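You operate a simulated robot arm through the tools that you are given. There is no shell and no other tool. Be economical: measure what you need, move in short steps, check, and stop when the job is done.

Carry out the task below with a simulated robot arm. There is one attempt and no reset: what you move stays moved.

TASK
Put the brown pad on the green holed cover.

It is judged by the outcome, as a careful person would: the job done as asked, and still so three seconds after it is handed in. It fails if anything else is knocked over, pushed out of place, dropped, spilled or broken.

THE ROBOT
A 7-joint arm with a two-finger parallel gripper, fixed in place. Base frame: the origin is at the foot of the arm, x ahead of it, y to its left, z up; the work surface is at about z = 0.8. Lengths are in m, angles in rad, forces in N, time in s.
With the tool pointing down near the work surface it reaches from about 0.24 to 0.68 m from the base axis. Its first joint turns from -1.152 to 1.152 rad. Payload 2.4 kg.
Tool frame: the origin (TCP) lies between the finger pads and is the grasp point; the fingertips stand 0.03 m ahead of it; z points along the fingers, y is the line along which they close. The gripper opens to 0.094 m. The fingers are 0.028 m wide and 0.01 m thick; the gripper's body (0.05 by 0.096 m) begins 0.055 m behind the TCP.
Orientation is that of the tool frame in the base frame, as [roll, pitch, yaw] about the fixed x, y, z axes, in that order (R = Rz(yaw) Ry(pitch) Rx(roll)). With the fingers straight down and closing along the base's y, the tool's x points along the base's -x, its y along +y and its z along -z.

THE INTERFACE
- The arm moves only by the tool step_arm. Its argument "series" is a list that holds one entry, the list of rows, each a list of 7 numbers: the shift along the tool's x, y, z in mm, then the turn, a rotation vector about the tool's x, y, z in rad, then the gripper command, from -1 (shut) to 1 (fully open), values between in proportion. In form: [[[dx, dy, dz, rx, ry, rz, fingers], ...]]. A call has 1 to 10 rows; each row shifts and turns the commanded pose from where the row before left it, along the tool's axes as they then stand. A row lasts 0.2 s, in which the tool goes at most 0.05 m and 0.15 rad; a call with a longer step from one row to the next is refused whole, and so is a gripper value outside its range. A pose out of reach is approached as far as the arm can. The call stops where the force on the tool passes 40 N (or 10 N more than at its start, if that is more) or the arm is blocked; 0.2 s more then pass. The fingers move at their own pace (about 0.153 m/s each) and stop on an object; they squeeze with about 40 N. The grip force told is the motor's: it shows also when the fingers shut on nothing. Time passes only in rows, and 0.2 s behind the last, so rows that do not move let the fingers close. It gives the time, the measured TCP pose, the force on the tool (base axes), the opening and the grip force at its end, in the units of the frame above (readings bear some noise).
- Cameras (640 x 400 px; columns grow to the right, rows downward): "scene" is fixed at [0.0352, 0.473, 1.4583]; the picture's right is [-0.79, -0.61, 0.00], its down [-0.31, 0.39, -0.87] and it looks along [0.53, -0.68, -0.50] (base axes); focal length 333 px, centre (320, 200). "wrist" rides on the gripper at [-0.037, 0, -0.058] in the tool frame; the picture's right is [0.00, -1.00, 0.00], its down [0.97, 0.00, -0.24] and it looks along [0.24, 0.00, 0.97] (tool axes); focal length 218 px, centre (320, 200).
- capture(camera): a new picture of that camera. No time passes.
- probe_pixels(camera, pixels): there is no depth. For up to 12 entries [column, row, z] of the newest picture of that camera ("zoom" is the newest enlarged one), the place [x, y] in the base frame at which the ray of that pixel passes the height z, good to about 0.002 m, but the place of the scene camera against the robot may be out by one fixed shift of up to 0.012 m in any direction. No time passes.
- close_up(camera, box): a new picture of the part [left, top, right, bottom] of that camera's present view, enlarged. No time passes.
- close_job(): hands the job in; it is judged then, once.

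Work in short steps. Measure before you move; look again where a grasp or a placing could have gone wrong, and mend it. You have 60 turns and 26 pictures in all, the two below and enlarged ones among them. Open the gripper and draw the arm clear of the work before you hand the job in, unless the task says otherwise; then end with one line.

The tools are called after "Call:" by a JSON object that holds its "name" and its "arguments". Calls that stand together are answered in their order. step_arm: Moves the arm, as the interface text tells. Its arguments: {"type":"object","properties":{"series":{"type":"array","items":{"type":"array","items":{"type":"array","items":{"type":"number"}}}}},"required":["series"]} The other tools are called the same way: capture (camera) takes a picture; probe_pixels (camera, pixels) gives the place at which the rays of pixels pass given heights; close_up (camera, box) takes an enlarged picture of a part of a camera's view; close_job () hands the job in.

At the start:

```text
time: 0.0
position: [0.3856, -0.0333, 1.0363]
orientation: [-3.141, 0.0, -3.14]
wrist_force: [-0.8, -0.7, -0.4]
grip_width: 0.094
finger_force: 0.2
```

scene: 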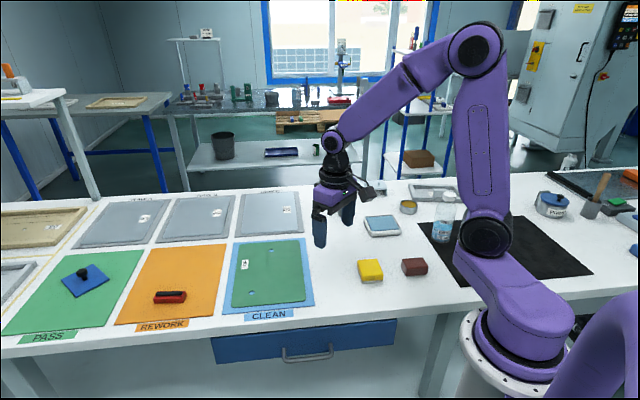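
wrist: 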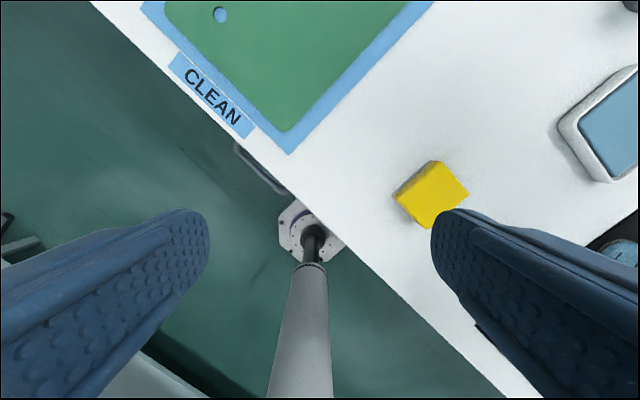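

The brown pad looks to be at scene (414,267) and the green holed cover at (268,275). I'll enlarge that part of the view and measure.

Call:
{"name": "close_up", "arguments": {"camera": "scene", "box": [220, 220, 460, 330]}}

Call:
{"name": "probe_pixels", "arguments": {"camera": "scene", "pixels": [[401, 262, 0.82], [414, 258, 0.82], [427, 262, 0.82], [405, 275, 0.8], [428, 274, 0.8], [238, 243, 0.8], [302, 240, 0.8], [306, 300, 0.8], [232, 306, 0.8], [370, 262, 0.82], [251, 294, 0.8], [268, 240, 0.8]]}}

Call:
{"name": "probe_pixels", "arguments": {"camera": "wrist", "pixels": [[432, 160, 0.82], [469, 190, 0.82], [435, 229, 0.82], [394, 194, 0.82], [285, 132, 0.8], [220, 15, 0.8], [430, 5, 0.8]]}}

```text
2.67 times, centred on (340, 275) of scene
```

zoom: 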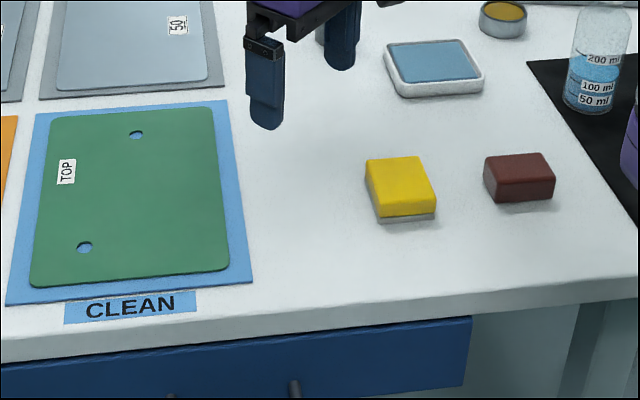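

```text
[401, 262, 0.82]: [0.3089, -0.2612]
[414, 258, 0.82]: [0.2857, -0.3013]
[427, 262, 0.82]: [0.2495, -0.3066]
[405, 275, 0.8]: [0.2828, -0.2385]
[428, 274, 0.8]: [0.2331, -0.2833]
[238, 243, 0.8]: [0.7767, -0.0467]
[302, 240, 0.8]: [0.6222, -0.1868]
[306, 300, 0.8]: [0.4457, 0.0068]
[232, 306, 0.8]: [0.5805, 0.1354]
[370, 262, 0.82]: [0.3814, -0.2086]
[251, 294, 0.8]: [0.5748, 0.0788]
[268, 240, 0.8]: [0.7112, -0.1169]
```

```text
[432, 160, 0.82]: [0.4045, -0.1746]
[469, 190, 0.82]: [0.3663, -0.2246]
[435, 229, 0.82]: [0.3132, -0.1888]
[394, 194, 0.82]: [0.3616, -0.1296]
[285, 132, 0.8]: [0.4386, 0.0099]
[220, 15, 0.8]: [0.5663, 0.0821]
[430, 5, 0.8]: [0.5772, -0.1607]
```

The two cameras disagree by about (-0.007, +0.003), so I'll trust the wrist camera. The pad is near (0.26, -0.275), and I'll move above it at the present height to look.

Call:
{"name": "step_arm", "arguments": {"series": [[[18, -40, 0, 0, 0, 0, 1], [18, -40, 0, 0, 0, 0, 1], [18, -40, 0, 0, 0, 0, 1], [18, -40, 0, 0, 0, 0, 1], [18, -40, 0, 0, 0, 0, 1], [18, -37, 0, 0, 0, 0, 1], [0, 0, 0, 0, 0, 0, 1]]]}}

Call:
{"name": "capture", "arguments": {"camera": "wrist"}}

```text
time: 1.6
position: [0.2774, -0.2718, 1.0343]
orientation: [-3.141, 0.002, 3.142]
wrist_force: [0.3, 0.1, 0.1]
grip_width: 0.0942
finger_force: 0.1
```

```text
22 pictures are left
```

wrist: 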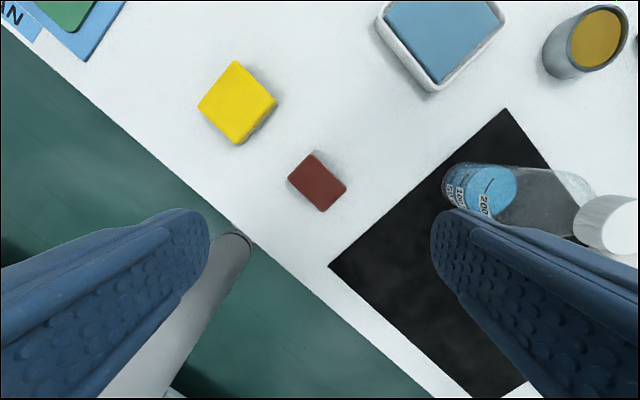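

The wrist view shows the brown pad at (317,181). I'll enlarge it and measure its corners.

Call:
{"name": "close_up", "arguments": {"camera": "wrist", "box": [267, 141, 367, 221]}}

Call:
{"name": "probe_pixels", "arguments": {"camera": "wrist", "pixels": [[313, 152, 0.825], [347, 185, 0.825], [323, 211, 0.825], [288, 180, 0.825], [277, 100, 0.83], [240, 144, 0.83], [330, 266, 0.8], [505, 108, 0.8], [445, 190, 0.8], [220, 20, 0.8]]}}

```text
5.00 times, centred on (317, 181) of wrist
```

zoom: 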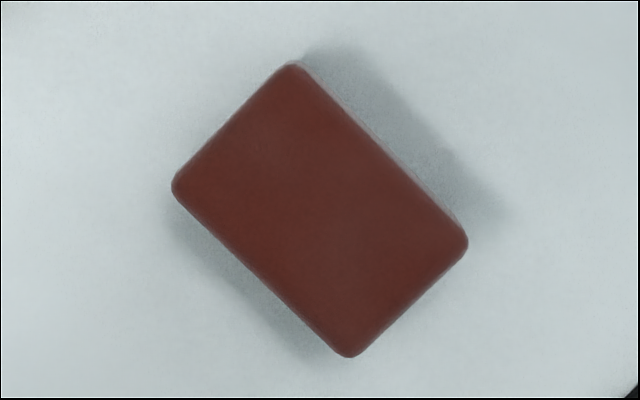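

```text
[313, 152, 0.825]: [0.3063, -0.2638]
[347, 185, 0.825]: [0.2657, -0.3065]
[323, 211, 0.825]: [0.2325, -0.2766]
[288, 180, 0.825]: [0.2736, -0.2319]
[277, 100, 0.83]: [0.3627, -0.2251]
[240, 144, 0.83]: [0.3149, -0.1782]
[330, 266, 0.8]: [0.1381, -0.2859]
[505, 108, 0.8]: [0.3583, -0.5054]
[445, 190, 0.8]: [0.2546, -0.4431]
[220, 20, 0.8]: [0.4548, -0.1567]
```

The pad is about 46 x 60 mm, with its short side along (0.7, -0.7). I'll turn the tool +45° about base z (negative about tool z) so the fingers close across it. I also measure the exact corners in the zoom.

Call:
{"name": "probe_pixels", "arguments": {"camera": "zoom", "pixels": [[290, 64, 0.825], [467, 243, 0.825], [348, 357, 0.825], [172, 185, 0.825], [320, 212, 0.825]]}}

Call:
{"name": "step_arm", "arguments": {"series": [[[0, 0, 0, 0, 0, -0.131, 1], [0, 0, 0, 0, 0, -0.131, 1], [0, 0, 0, 0, 0, -0.131, 1], [0, 0, 0, 0, 0, -0.131, 1], [0, 0, 0, 0, 0, -0.131, 1], [0, 0, 0, 0, 0, -0.13, 1], [0, 0, 0, 0, 0, 0, 1]]]}}

Call:
{"name": "capture", "arguments": {"camera": "wrist"}}

```text
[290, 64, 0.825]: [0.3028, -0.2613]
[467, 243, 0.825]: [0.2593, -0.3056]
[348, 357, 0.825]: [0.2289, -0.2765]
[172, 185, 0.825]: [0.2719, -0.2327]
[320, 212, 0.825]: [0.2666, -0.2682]
```

```text
time: 3.2
position: [0.2783, -0.2722, 1.0355]
orientation: [3.141, -0.001, -2.355]
wrist_force: [0.2, 0.0, -1.1]
grip_width: 0.0941
finger_force: 0.0
```

```text
20 pictures are left
```

wrist: 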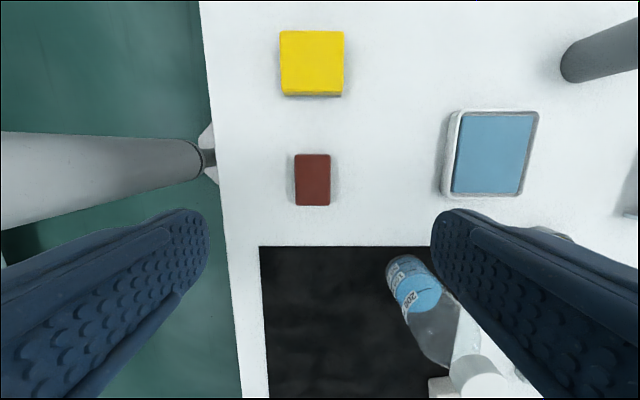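

The pad now sits square to the fingers at (312,180). I'll measure its centre.

Call:
{"name": "probe_pixels", "arguments": {"camera": "wrist", "pixels": [[296, 154, 0.825], [330, 154, 0.825], [330, 205, 0.825], [295, 205, 0.825], [312.5, 180, 0.825], [397, 300, 0.8], [445, 365, 0.8]]}}

```text
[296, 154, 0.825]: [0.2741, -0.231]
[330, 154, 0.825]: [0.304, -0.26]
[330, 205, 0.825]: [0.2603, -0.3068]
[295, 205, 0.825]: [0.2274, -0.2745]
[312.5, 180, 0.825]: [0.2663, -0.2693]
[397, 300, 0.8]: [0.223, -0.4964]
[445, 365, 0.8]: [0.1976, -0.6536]
```

The pad centre is (0.2665, -0.268), so the tool shift is (+5.4, +11.3) mm. I'll shift, come down 150 mm, and check.

Call:
{"name": "step_arm", "arguments": {"series": [[[5.4, 11.3, 0, 0, 0, 0, 1], [0, 0, 40, 0, 0, 0, 1], [0, 0, 40, 0, 0, 0, 1], [0, 0, 40, 0, 0, 0, 1], [0, 0, 30, 0, 0, 0, 1], [0, 0, 0, 0, 0, 0, 1]]]}}

Call:
{"name": "capture", "arguments": {"camera": "wrist"}}

```text
time: 4.6
position: [0.2662, -0.266, 0.8855]
orientation: [3.14, 0.0, -2.357]
wrist_force: [-0.1, 0.3, 0.4]
grip_width: 0.0939
finger_force: 0.0
```

```text
19 pictures are left
```

wrist: 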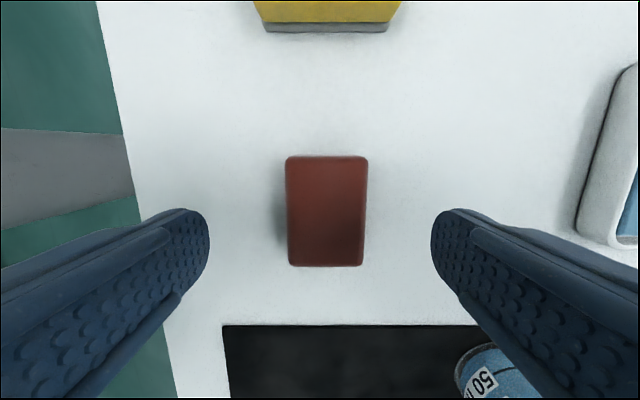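

The pad is centred at about (326,208), nearly midway between the fingers. I'll probe it to check.

Call:
{"name": "probe_pixels", "arguments": {"camera": "wrist", "pixels": [[286, 157, 0.825], [368, 157, 0.825], [364, 265, 0.82], [290, 265, 0.82]]}}

```text
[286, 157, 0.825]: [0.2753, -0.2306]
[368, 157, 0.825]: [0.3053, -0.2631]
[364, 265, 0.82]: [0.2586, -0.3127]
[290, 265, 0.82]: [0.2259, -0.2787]
```

The centre comes out at (0.266, -0.271). I'll nudge (+3.5, -3.5) mm, come down 50 mm to z≈0.836, and close.

Call:
{"name": "step_arm", "arguments": {"series": [[[3.5, -3.5, 0, 0, 0, 0, 1], [0, 0, 25, 0, 0, 0, 1], [0, 0, 15, 0, 0, 0, 1], [0, 0, 10, 0, 0, 0, 1], [0, 0, 0, 0, 0, 0, 1], [0, 0, 0, 0, 0, 0, -1], [0, 0, 0, 0, 0, 0, -1], [0, 0, 0, 0, 0, 0, -1]]]}}

Call:
{"name": "capture", "arguments": {"camera": "wrist"}}

```text
time: 6.4
position: [0.2663, -0.2729, 0.8355]
orientation: [3.141, 0.001, -2.357]
wrist_force: [-0.5, 0.6, 9.3]
grip_width: 0.0437
finger_force: 39.9
```

```text
18 pictures are left
```

wrist: 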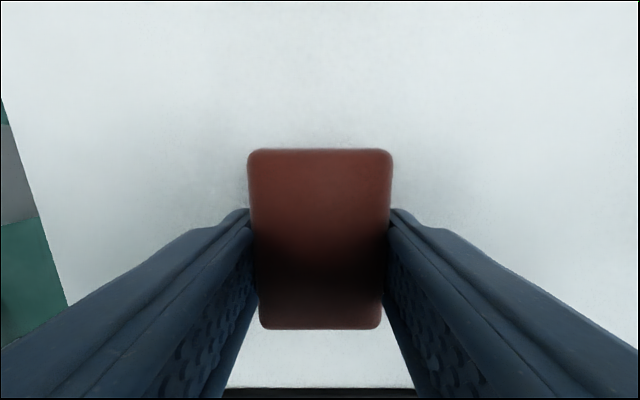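

The pad is gripped at 43.7 mm width. I'll lift it straight up.

Call:
{"name": "step_arm", "arguments": {"series": [[[0, 0, -20, 0, 0, 0, -1], [0, 0, -40, 0, 0, 0, -1], [0, 0, -45, 0, 0, 0, -1], [0, 0, -45, 0, 0, 0, -1], [0, 0, -40, 0, 0, 0, -1], [0, 0, 0, 0, 0, 0, -1]]]}}

Call:
{"name": "capture", "arguments": {"camera": "wrist"}}

```text
time: 7.8
position: [0.2663, -0.2726, 1.0286]
orientation: [3.141, 0.002, -2.357]
wrist_force: [0.0, 0.6, 0.0]
grip_width: 0.0435
finger_force: 40.0
```

```text
17 pictures are left
```

wrist: 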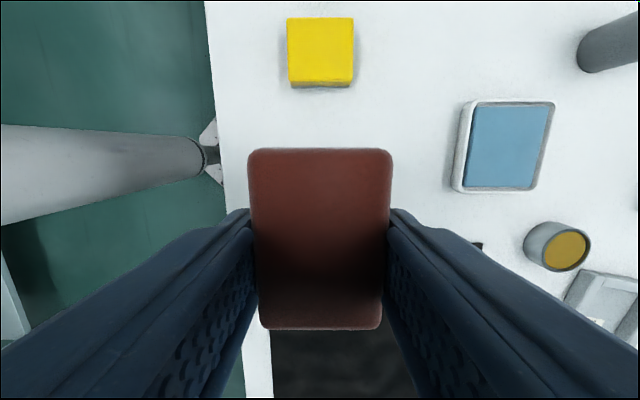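

The pad is held. I'll carry it to the middle of the cover, about (0.58, -0.02), keeping the height.

Call:
{"name": "step_arm", "arguments": {"series": [[[-40.1, -4.3, 0, 0, 0, 0, -1], [-40.1, -4.3, 0, 0, 0, 0, -1], [-40.1, -4.3, 0, 0, 0, 0, -1], [-40.1, -4.3, 0, 0, 0, 0, -1], [-40.1, -4.3, 0, 0, 0, 0, -1], [-40.1, -4.3, 0, 0, 0, 0, -1], [-40.1, -4.3, 0, 0, 0, 0, -1], [-40.1, -4.3, 0, 0, 0, 0, -1], [-40.1, -4.3, 0, 0, 0, 0, -1], [-40.1, -4.3, 0, 0, 0, 0, -1]]]}}

Call:
{"name": "capture", "arguments": {"camera": "wrist"}}

Call:
{"name": "capture", "arguments": {"camera": "scene"}}

```text
time: 10.0
position: [0.5789, -0.0191, 1.025]
orientation: [-3.14, -0.001, -2.357]
wrist_force: [1.0, 0.3, -0.5]
grip_width: 0.0436
finger_force: 39.9
```

```text
16 pictures are left
```

wrist: 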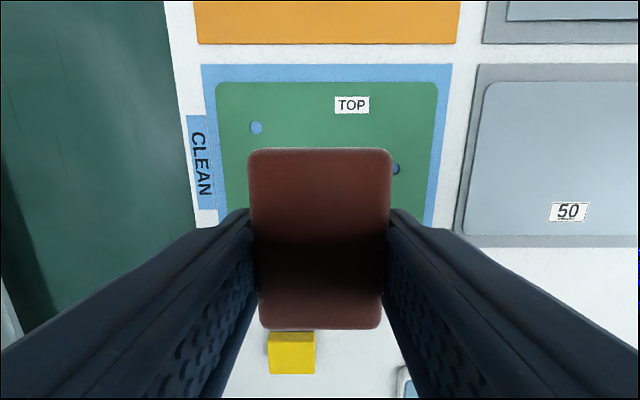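

```text
15 pictures are left
```

scene: 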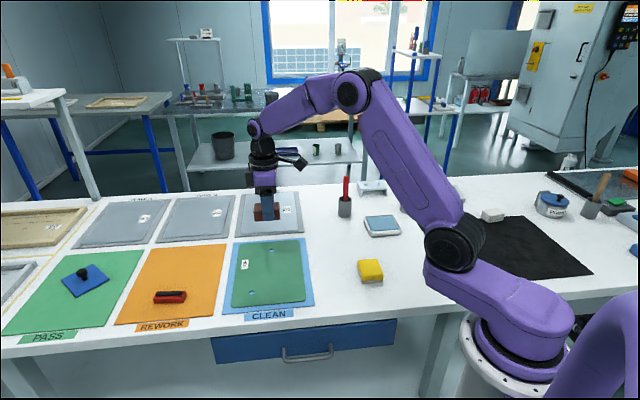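

The green cover lies below with "TOP" at (352,105) and holes at (256,127) and (396,168). I'll measure its corners and holes.

Call:
{"name": "probe_pixels", "arguments": {"camera": "wrist", "pixels": [[217, 84, 0.804], [438, 84, 0.804], [256, 127, 0.804], [396, 168, 0.804], [352, 105, 0.804], [424, 220, 0.804], [222, 210, 0.804]]}}

Call:
{"name": "probe_pixels", "arguments": {"camera": "scene", "pixels": [[238, 243, 0.804], [302, 240, 0.804], [306, 300, 0.804], [232, 306, 0.804], [271, 250, 0.804], [251, 293, 0.804], [245, 264, 0.804]]}}

Call:
{"name": "close_up", "arguments": {"camera": "scene", "box": [210, 180, 330, 320]}}

```text
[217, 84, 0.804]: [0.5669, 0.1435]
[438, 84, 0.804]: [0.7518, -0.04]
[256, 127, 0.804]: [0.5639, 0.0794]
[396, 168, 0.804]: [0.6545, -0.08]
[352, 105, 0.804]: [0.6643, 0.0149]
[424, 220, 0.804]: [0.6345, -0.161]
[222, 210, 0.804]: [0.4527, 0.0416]
```

```text
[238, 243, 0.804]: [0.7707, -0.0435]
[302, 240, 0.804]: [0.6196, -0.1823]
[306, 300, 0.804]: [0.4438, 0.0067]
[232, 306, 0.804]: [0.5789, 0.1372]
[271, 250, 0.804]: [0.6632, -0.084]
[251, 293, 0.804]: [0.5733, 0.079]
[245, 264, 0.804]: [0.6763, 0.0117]
```

```text
2.86 times, centred on (270, 250) of scene
```

zoom: 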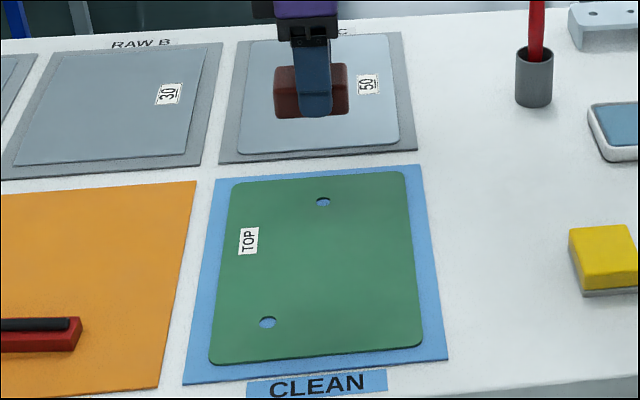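

The cover's centre is about (0.592, -0.017), clear of the holes. I'll shift (-8.5, -7) mm and come down to z≈0.855.

Call:
{"name": "step_arm", "arguments": {"series": [[[-8.5, -7, 0, 0, 0, 0, -1], [0, 0, 40, 0, 0, 0, -1], [0, 0, 40, 0, 0, 0, -1], [0, 0, 40, 0, 0, 0, -1], [0, 0, 30, 0, 0, 0, -1], [0, 0, 20, 0, 0, 0, -1], [0, 0, 0, 0, 0, 0, -1]]]}}

Call:
{"name": "close_up", "arguments": {"camera": "scene", "box": [210, 180, 330, 320]}}

```text
time: 11.6
position: [0.5903, -0.0197, 0.8561]
orientation: [-3.141, -0.002, -2.357]
wrist_force: [0.4, 0.1, -0.5]
grip_width: 0.0438
finger_force: 40.3
```

```text
2.86 times, centred on (270, 250) of scene
```

zoom: 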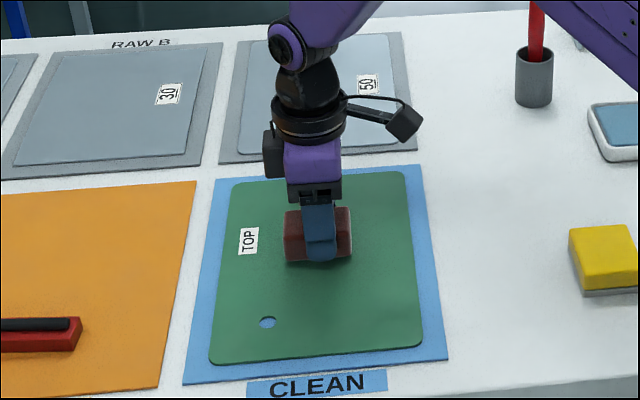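

The pad is over the middle of the cover with no contact yet. I'll lower in small steps and watch the force.

Call:
{"name": "step_arm", "arguments": {"series": [[[0, 0, 5, 0, 0, 0, -1], [0, 0, 4, 0, 0, 0, -1], [0, 0, 3, 0, 0, 0, -1], [0, 0, 0, 0, 0, 0, -1]]]}}

```text
time: 12.6
position: [0.591, -0.0179, 0.8439]
orientation: [-3.14, 0.0, -2.357]
wrist_force: [-1.3, 0.3, -0.5]
grip_width: 0.0436
finger_force: 40.0
```

Call:
{"name": "step_arm", "arguments": {"series": [[[0, 0, 2, 0, 0, 0, -1], [0, 0, 1, 0, 0, 0, -1], [0, 0, 0, 0, 0, 0, -1]]]}}

```text
time: 13.5
position: [0.592, -0.0196, 0.8447]
orientation: [-3.139, 0.0, -2.356]
wrist_force: [-2.4, 0.0, 6.7]
grip_width: 0.0436
finger_force: 39.9
stopped in row 3: the force on the tool passed its limit (the readings are from after the stop); the commanded pose is now the measured one
```

The force has stopped the motion at z=0.8447 with 6.7 N, so the pad is touching something. I'll check that it's seated before opening.

Call:
{"name": "close_up", "arguments": {"camera": "scene", "box": [245, 210, 325, 280]}}

Call:
{"name": "step_arm", "arguments": {"series": [[[0, 0, 0, 0, 0, 0, -1]]]}}

```text
5.71 times, centred on (285, 245) of scene
```

zoom: 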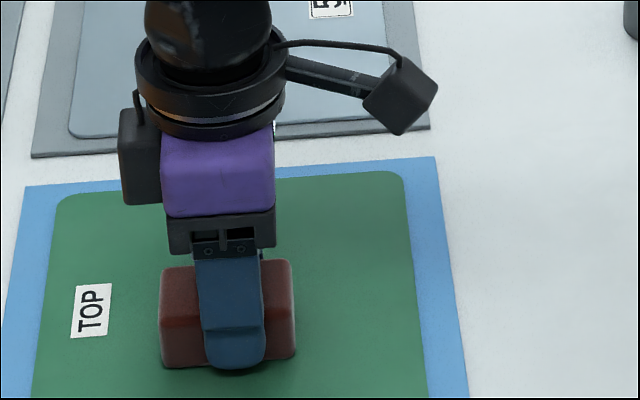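

```text
time: 13.9
position: [0.5918, -0.0182, 0.8446]
orientation: [-3.139, 0.003, -2.355]
wrist_force: [-3.2, 0.6, 11.8]
grip_width: 0.0438
finger_force: 40.2
```

The pad is resting on the cover with a steady contact force of about 12 N. I'll open part way so the fingers only just leave it, pause, then raise.

Call:
{"name": "step_arm", "arguments": {"series": [[[0, 0, 0, 0, 0, 0, 0.3], [0, 0, 0, 0, 0, 0, 0.6], [0, 0, 0, 0, 0, 0, 0.6], [0, 0, -10, 0, 0, 0, 0.6], [0, 0, -25, 0, 0, 0, 0.6], [0, 0, -40, 0, 0, 0, 0.6], [0, 0, -45, 0, 0, 0, 0.6], [0, 0, -45, 0, 0, 0, 0.6], [0, 0, 0, 0, 0, 0, 0.6]]]}}

Call:
{"name": "capture", "arguments": {"camera": "wrist"}}

```text
time: 15.9
position: [0.5913, -0.017, 1.0078]
orientation: [-3.14, 0.001, -2.355]
wrist_force: [-1.0, -0.3, 0.2]
grip_width: 0.0753
finger_force: 0.1
```

```text
11 pictures are left
```

wrist: 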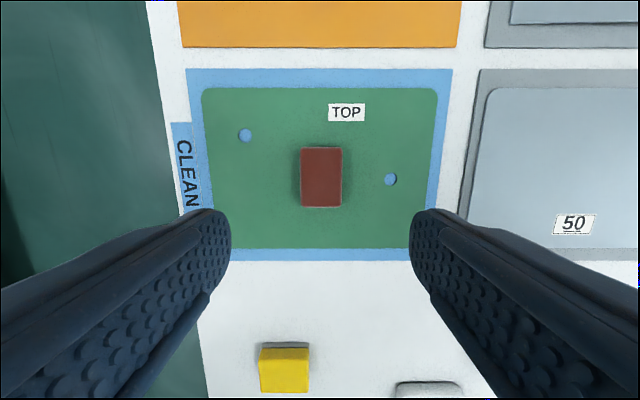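

The pad lies flat between the two holes, and the cover hasn't moved. I'll open fully, draw the arm back clear, and take a last look.

Call:
{"name": "step_arm", "arguments": {"series": [[[40, 0, -10, 0, 0, 0, 1], [40, 0, -10, 0, 0, 0, 1], [40, 0, 0, 0, 0, 0, 1], [40, 0, 0, 0, 0, 0, 1], [40, 0, 0, 0, 0, 0, 1], [0, 0, 0, 0, 0, 0, 1]]]}}

Call:
{"name": "capture", "arguments": {"camera": "scene"}}

```text
time: 17.3
position: [0.4482, -0.1619, 1.0267]
orientation: [-3.136, 0.004, -2.357]
wrist_force: [0.1, 0.7, -1.0]
grip_width: 0.094
finger_force: 0.1
```

```text
10 pictures are left
```

scene: 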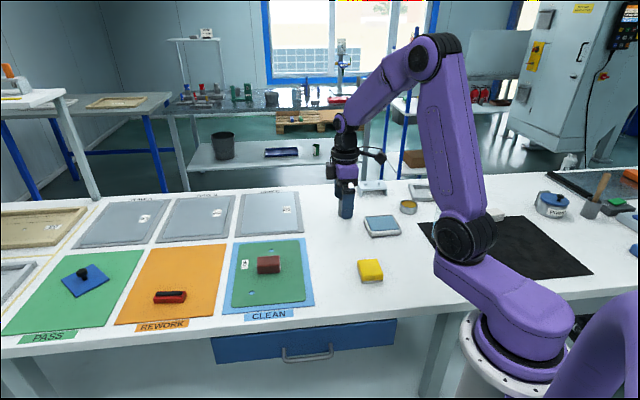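

The pad rests on the cover. The arm hides the bottle from view, so I'll swing a little to the left at this height to check it's still standing.

Call:
{"name": "step_arm", "arguments": {"series": [[[-21, 35, 0, 0, 0, 0, 1], [-21, 35, 0, 0, 0, 0, 1], [-21, 35, 0, 0, 0, 0, 1], [-21, 35, 0, 0, 0, 0, 1], [-21, 35, 0, 0, 0, 0, 1], [0, 0, 0, 0, 0, 0, 1]]]}}

Call:
{"name": "capture", "arguments": {"camera": "scene"}}

```text
time: 18.7
position: [0.4008, 0.0386, 1.0295]
orientation: [-3.138, 0.002, -2.357]
wrist_force: [-0.2, 0.0, -0.3]
grip_width: 0.0939
finger_force: 0.1
```

```text
9 pictures are left
```

scene: 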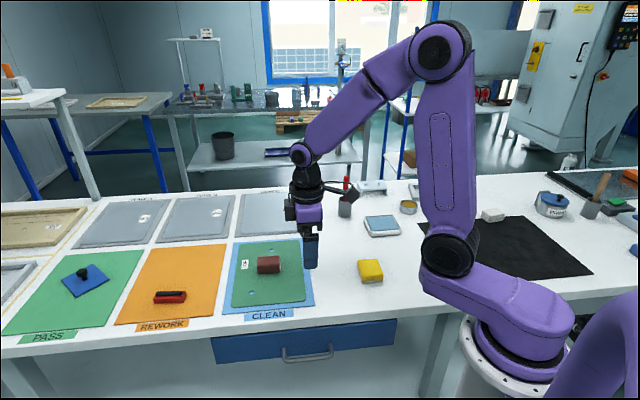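

The bottle is still hidden, so I'll move back to the right and look with the wrist camera.

Call:
{"name": "step_arm", "arguments": {"series": [[[32, -25, 0, 0, 0, 0, 1], [32, -25, 0, 0, 0, 0, 1], [32, -25, 0, 0, 0, 0, 1], [32, -25, 0, 0, 0, 0, 1], [32, -24, 0, 0, 0, 0, 1], [31, -24, 0, 0, 0, 0, 1], [0, 0, 0, 0, 0, 0, 1]]]}}

Call:
{"name": "capture", "arguments": {"camera": "wrist"}}

```text
time: 20.3
position: [0.3705, -0.2007, 1.0266]
orientation: [-3.14, 0.003, -2.357]
wrist_force: [-0.2, 0.0, -1.5]
grip_width: 0.094
finger_force: 0.0
```

```text
8 pictures are left
```

wrist: 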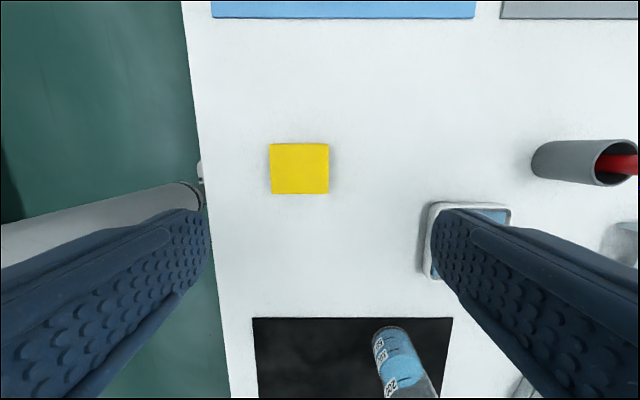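

The bottle stands at (385,345) as before. The pad is on the cover and the arm is clear, so I'll hand in.

Call:
{"name": "close_job", "arguments": {}}

```text
The job is handed in.
```

The brown pad is lying flat on the green holed cover, between its two holes, with the gripper open and the arm drawn clear; nothing else looked disturbed in the last pictures.
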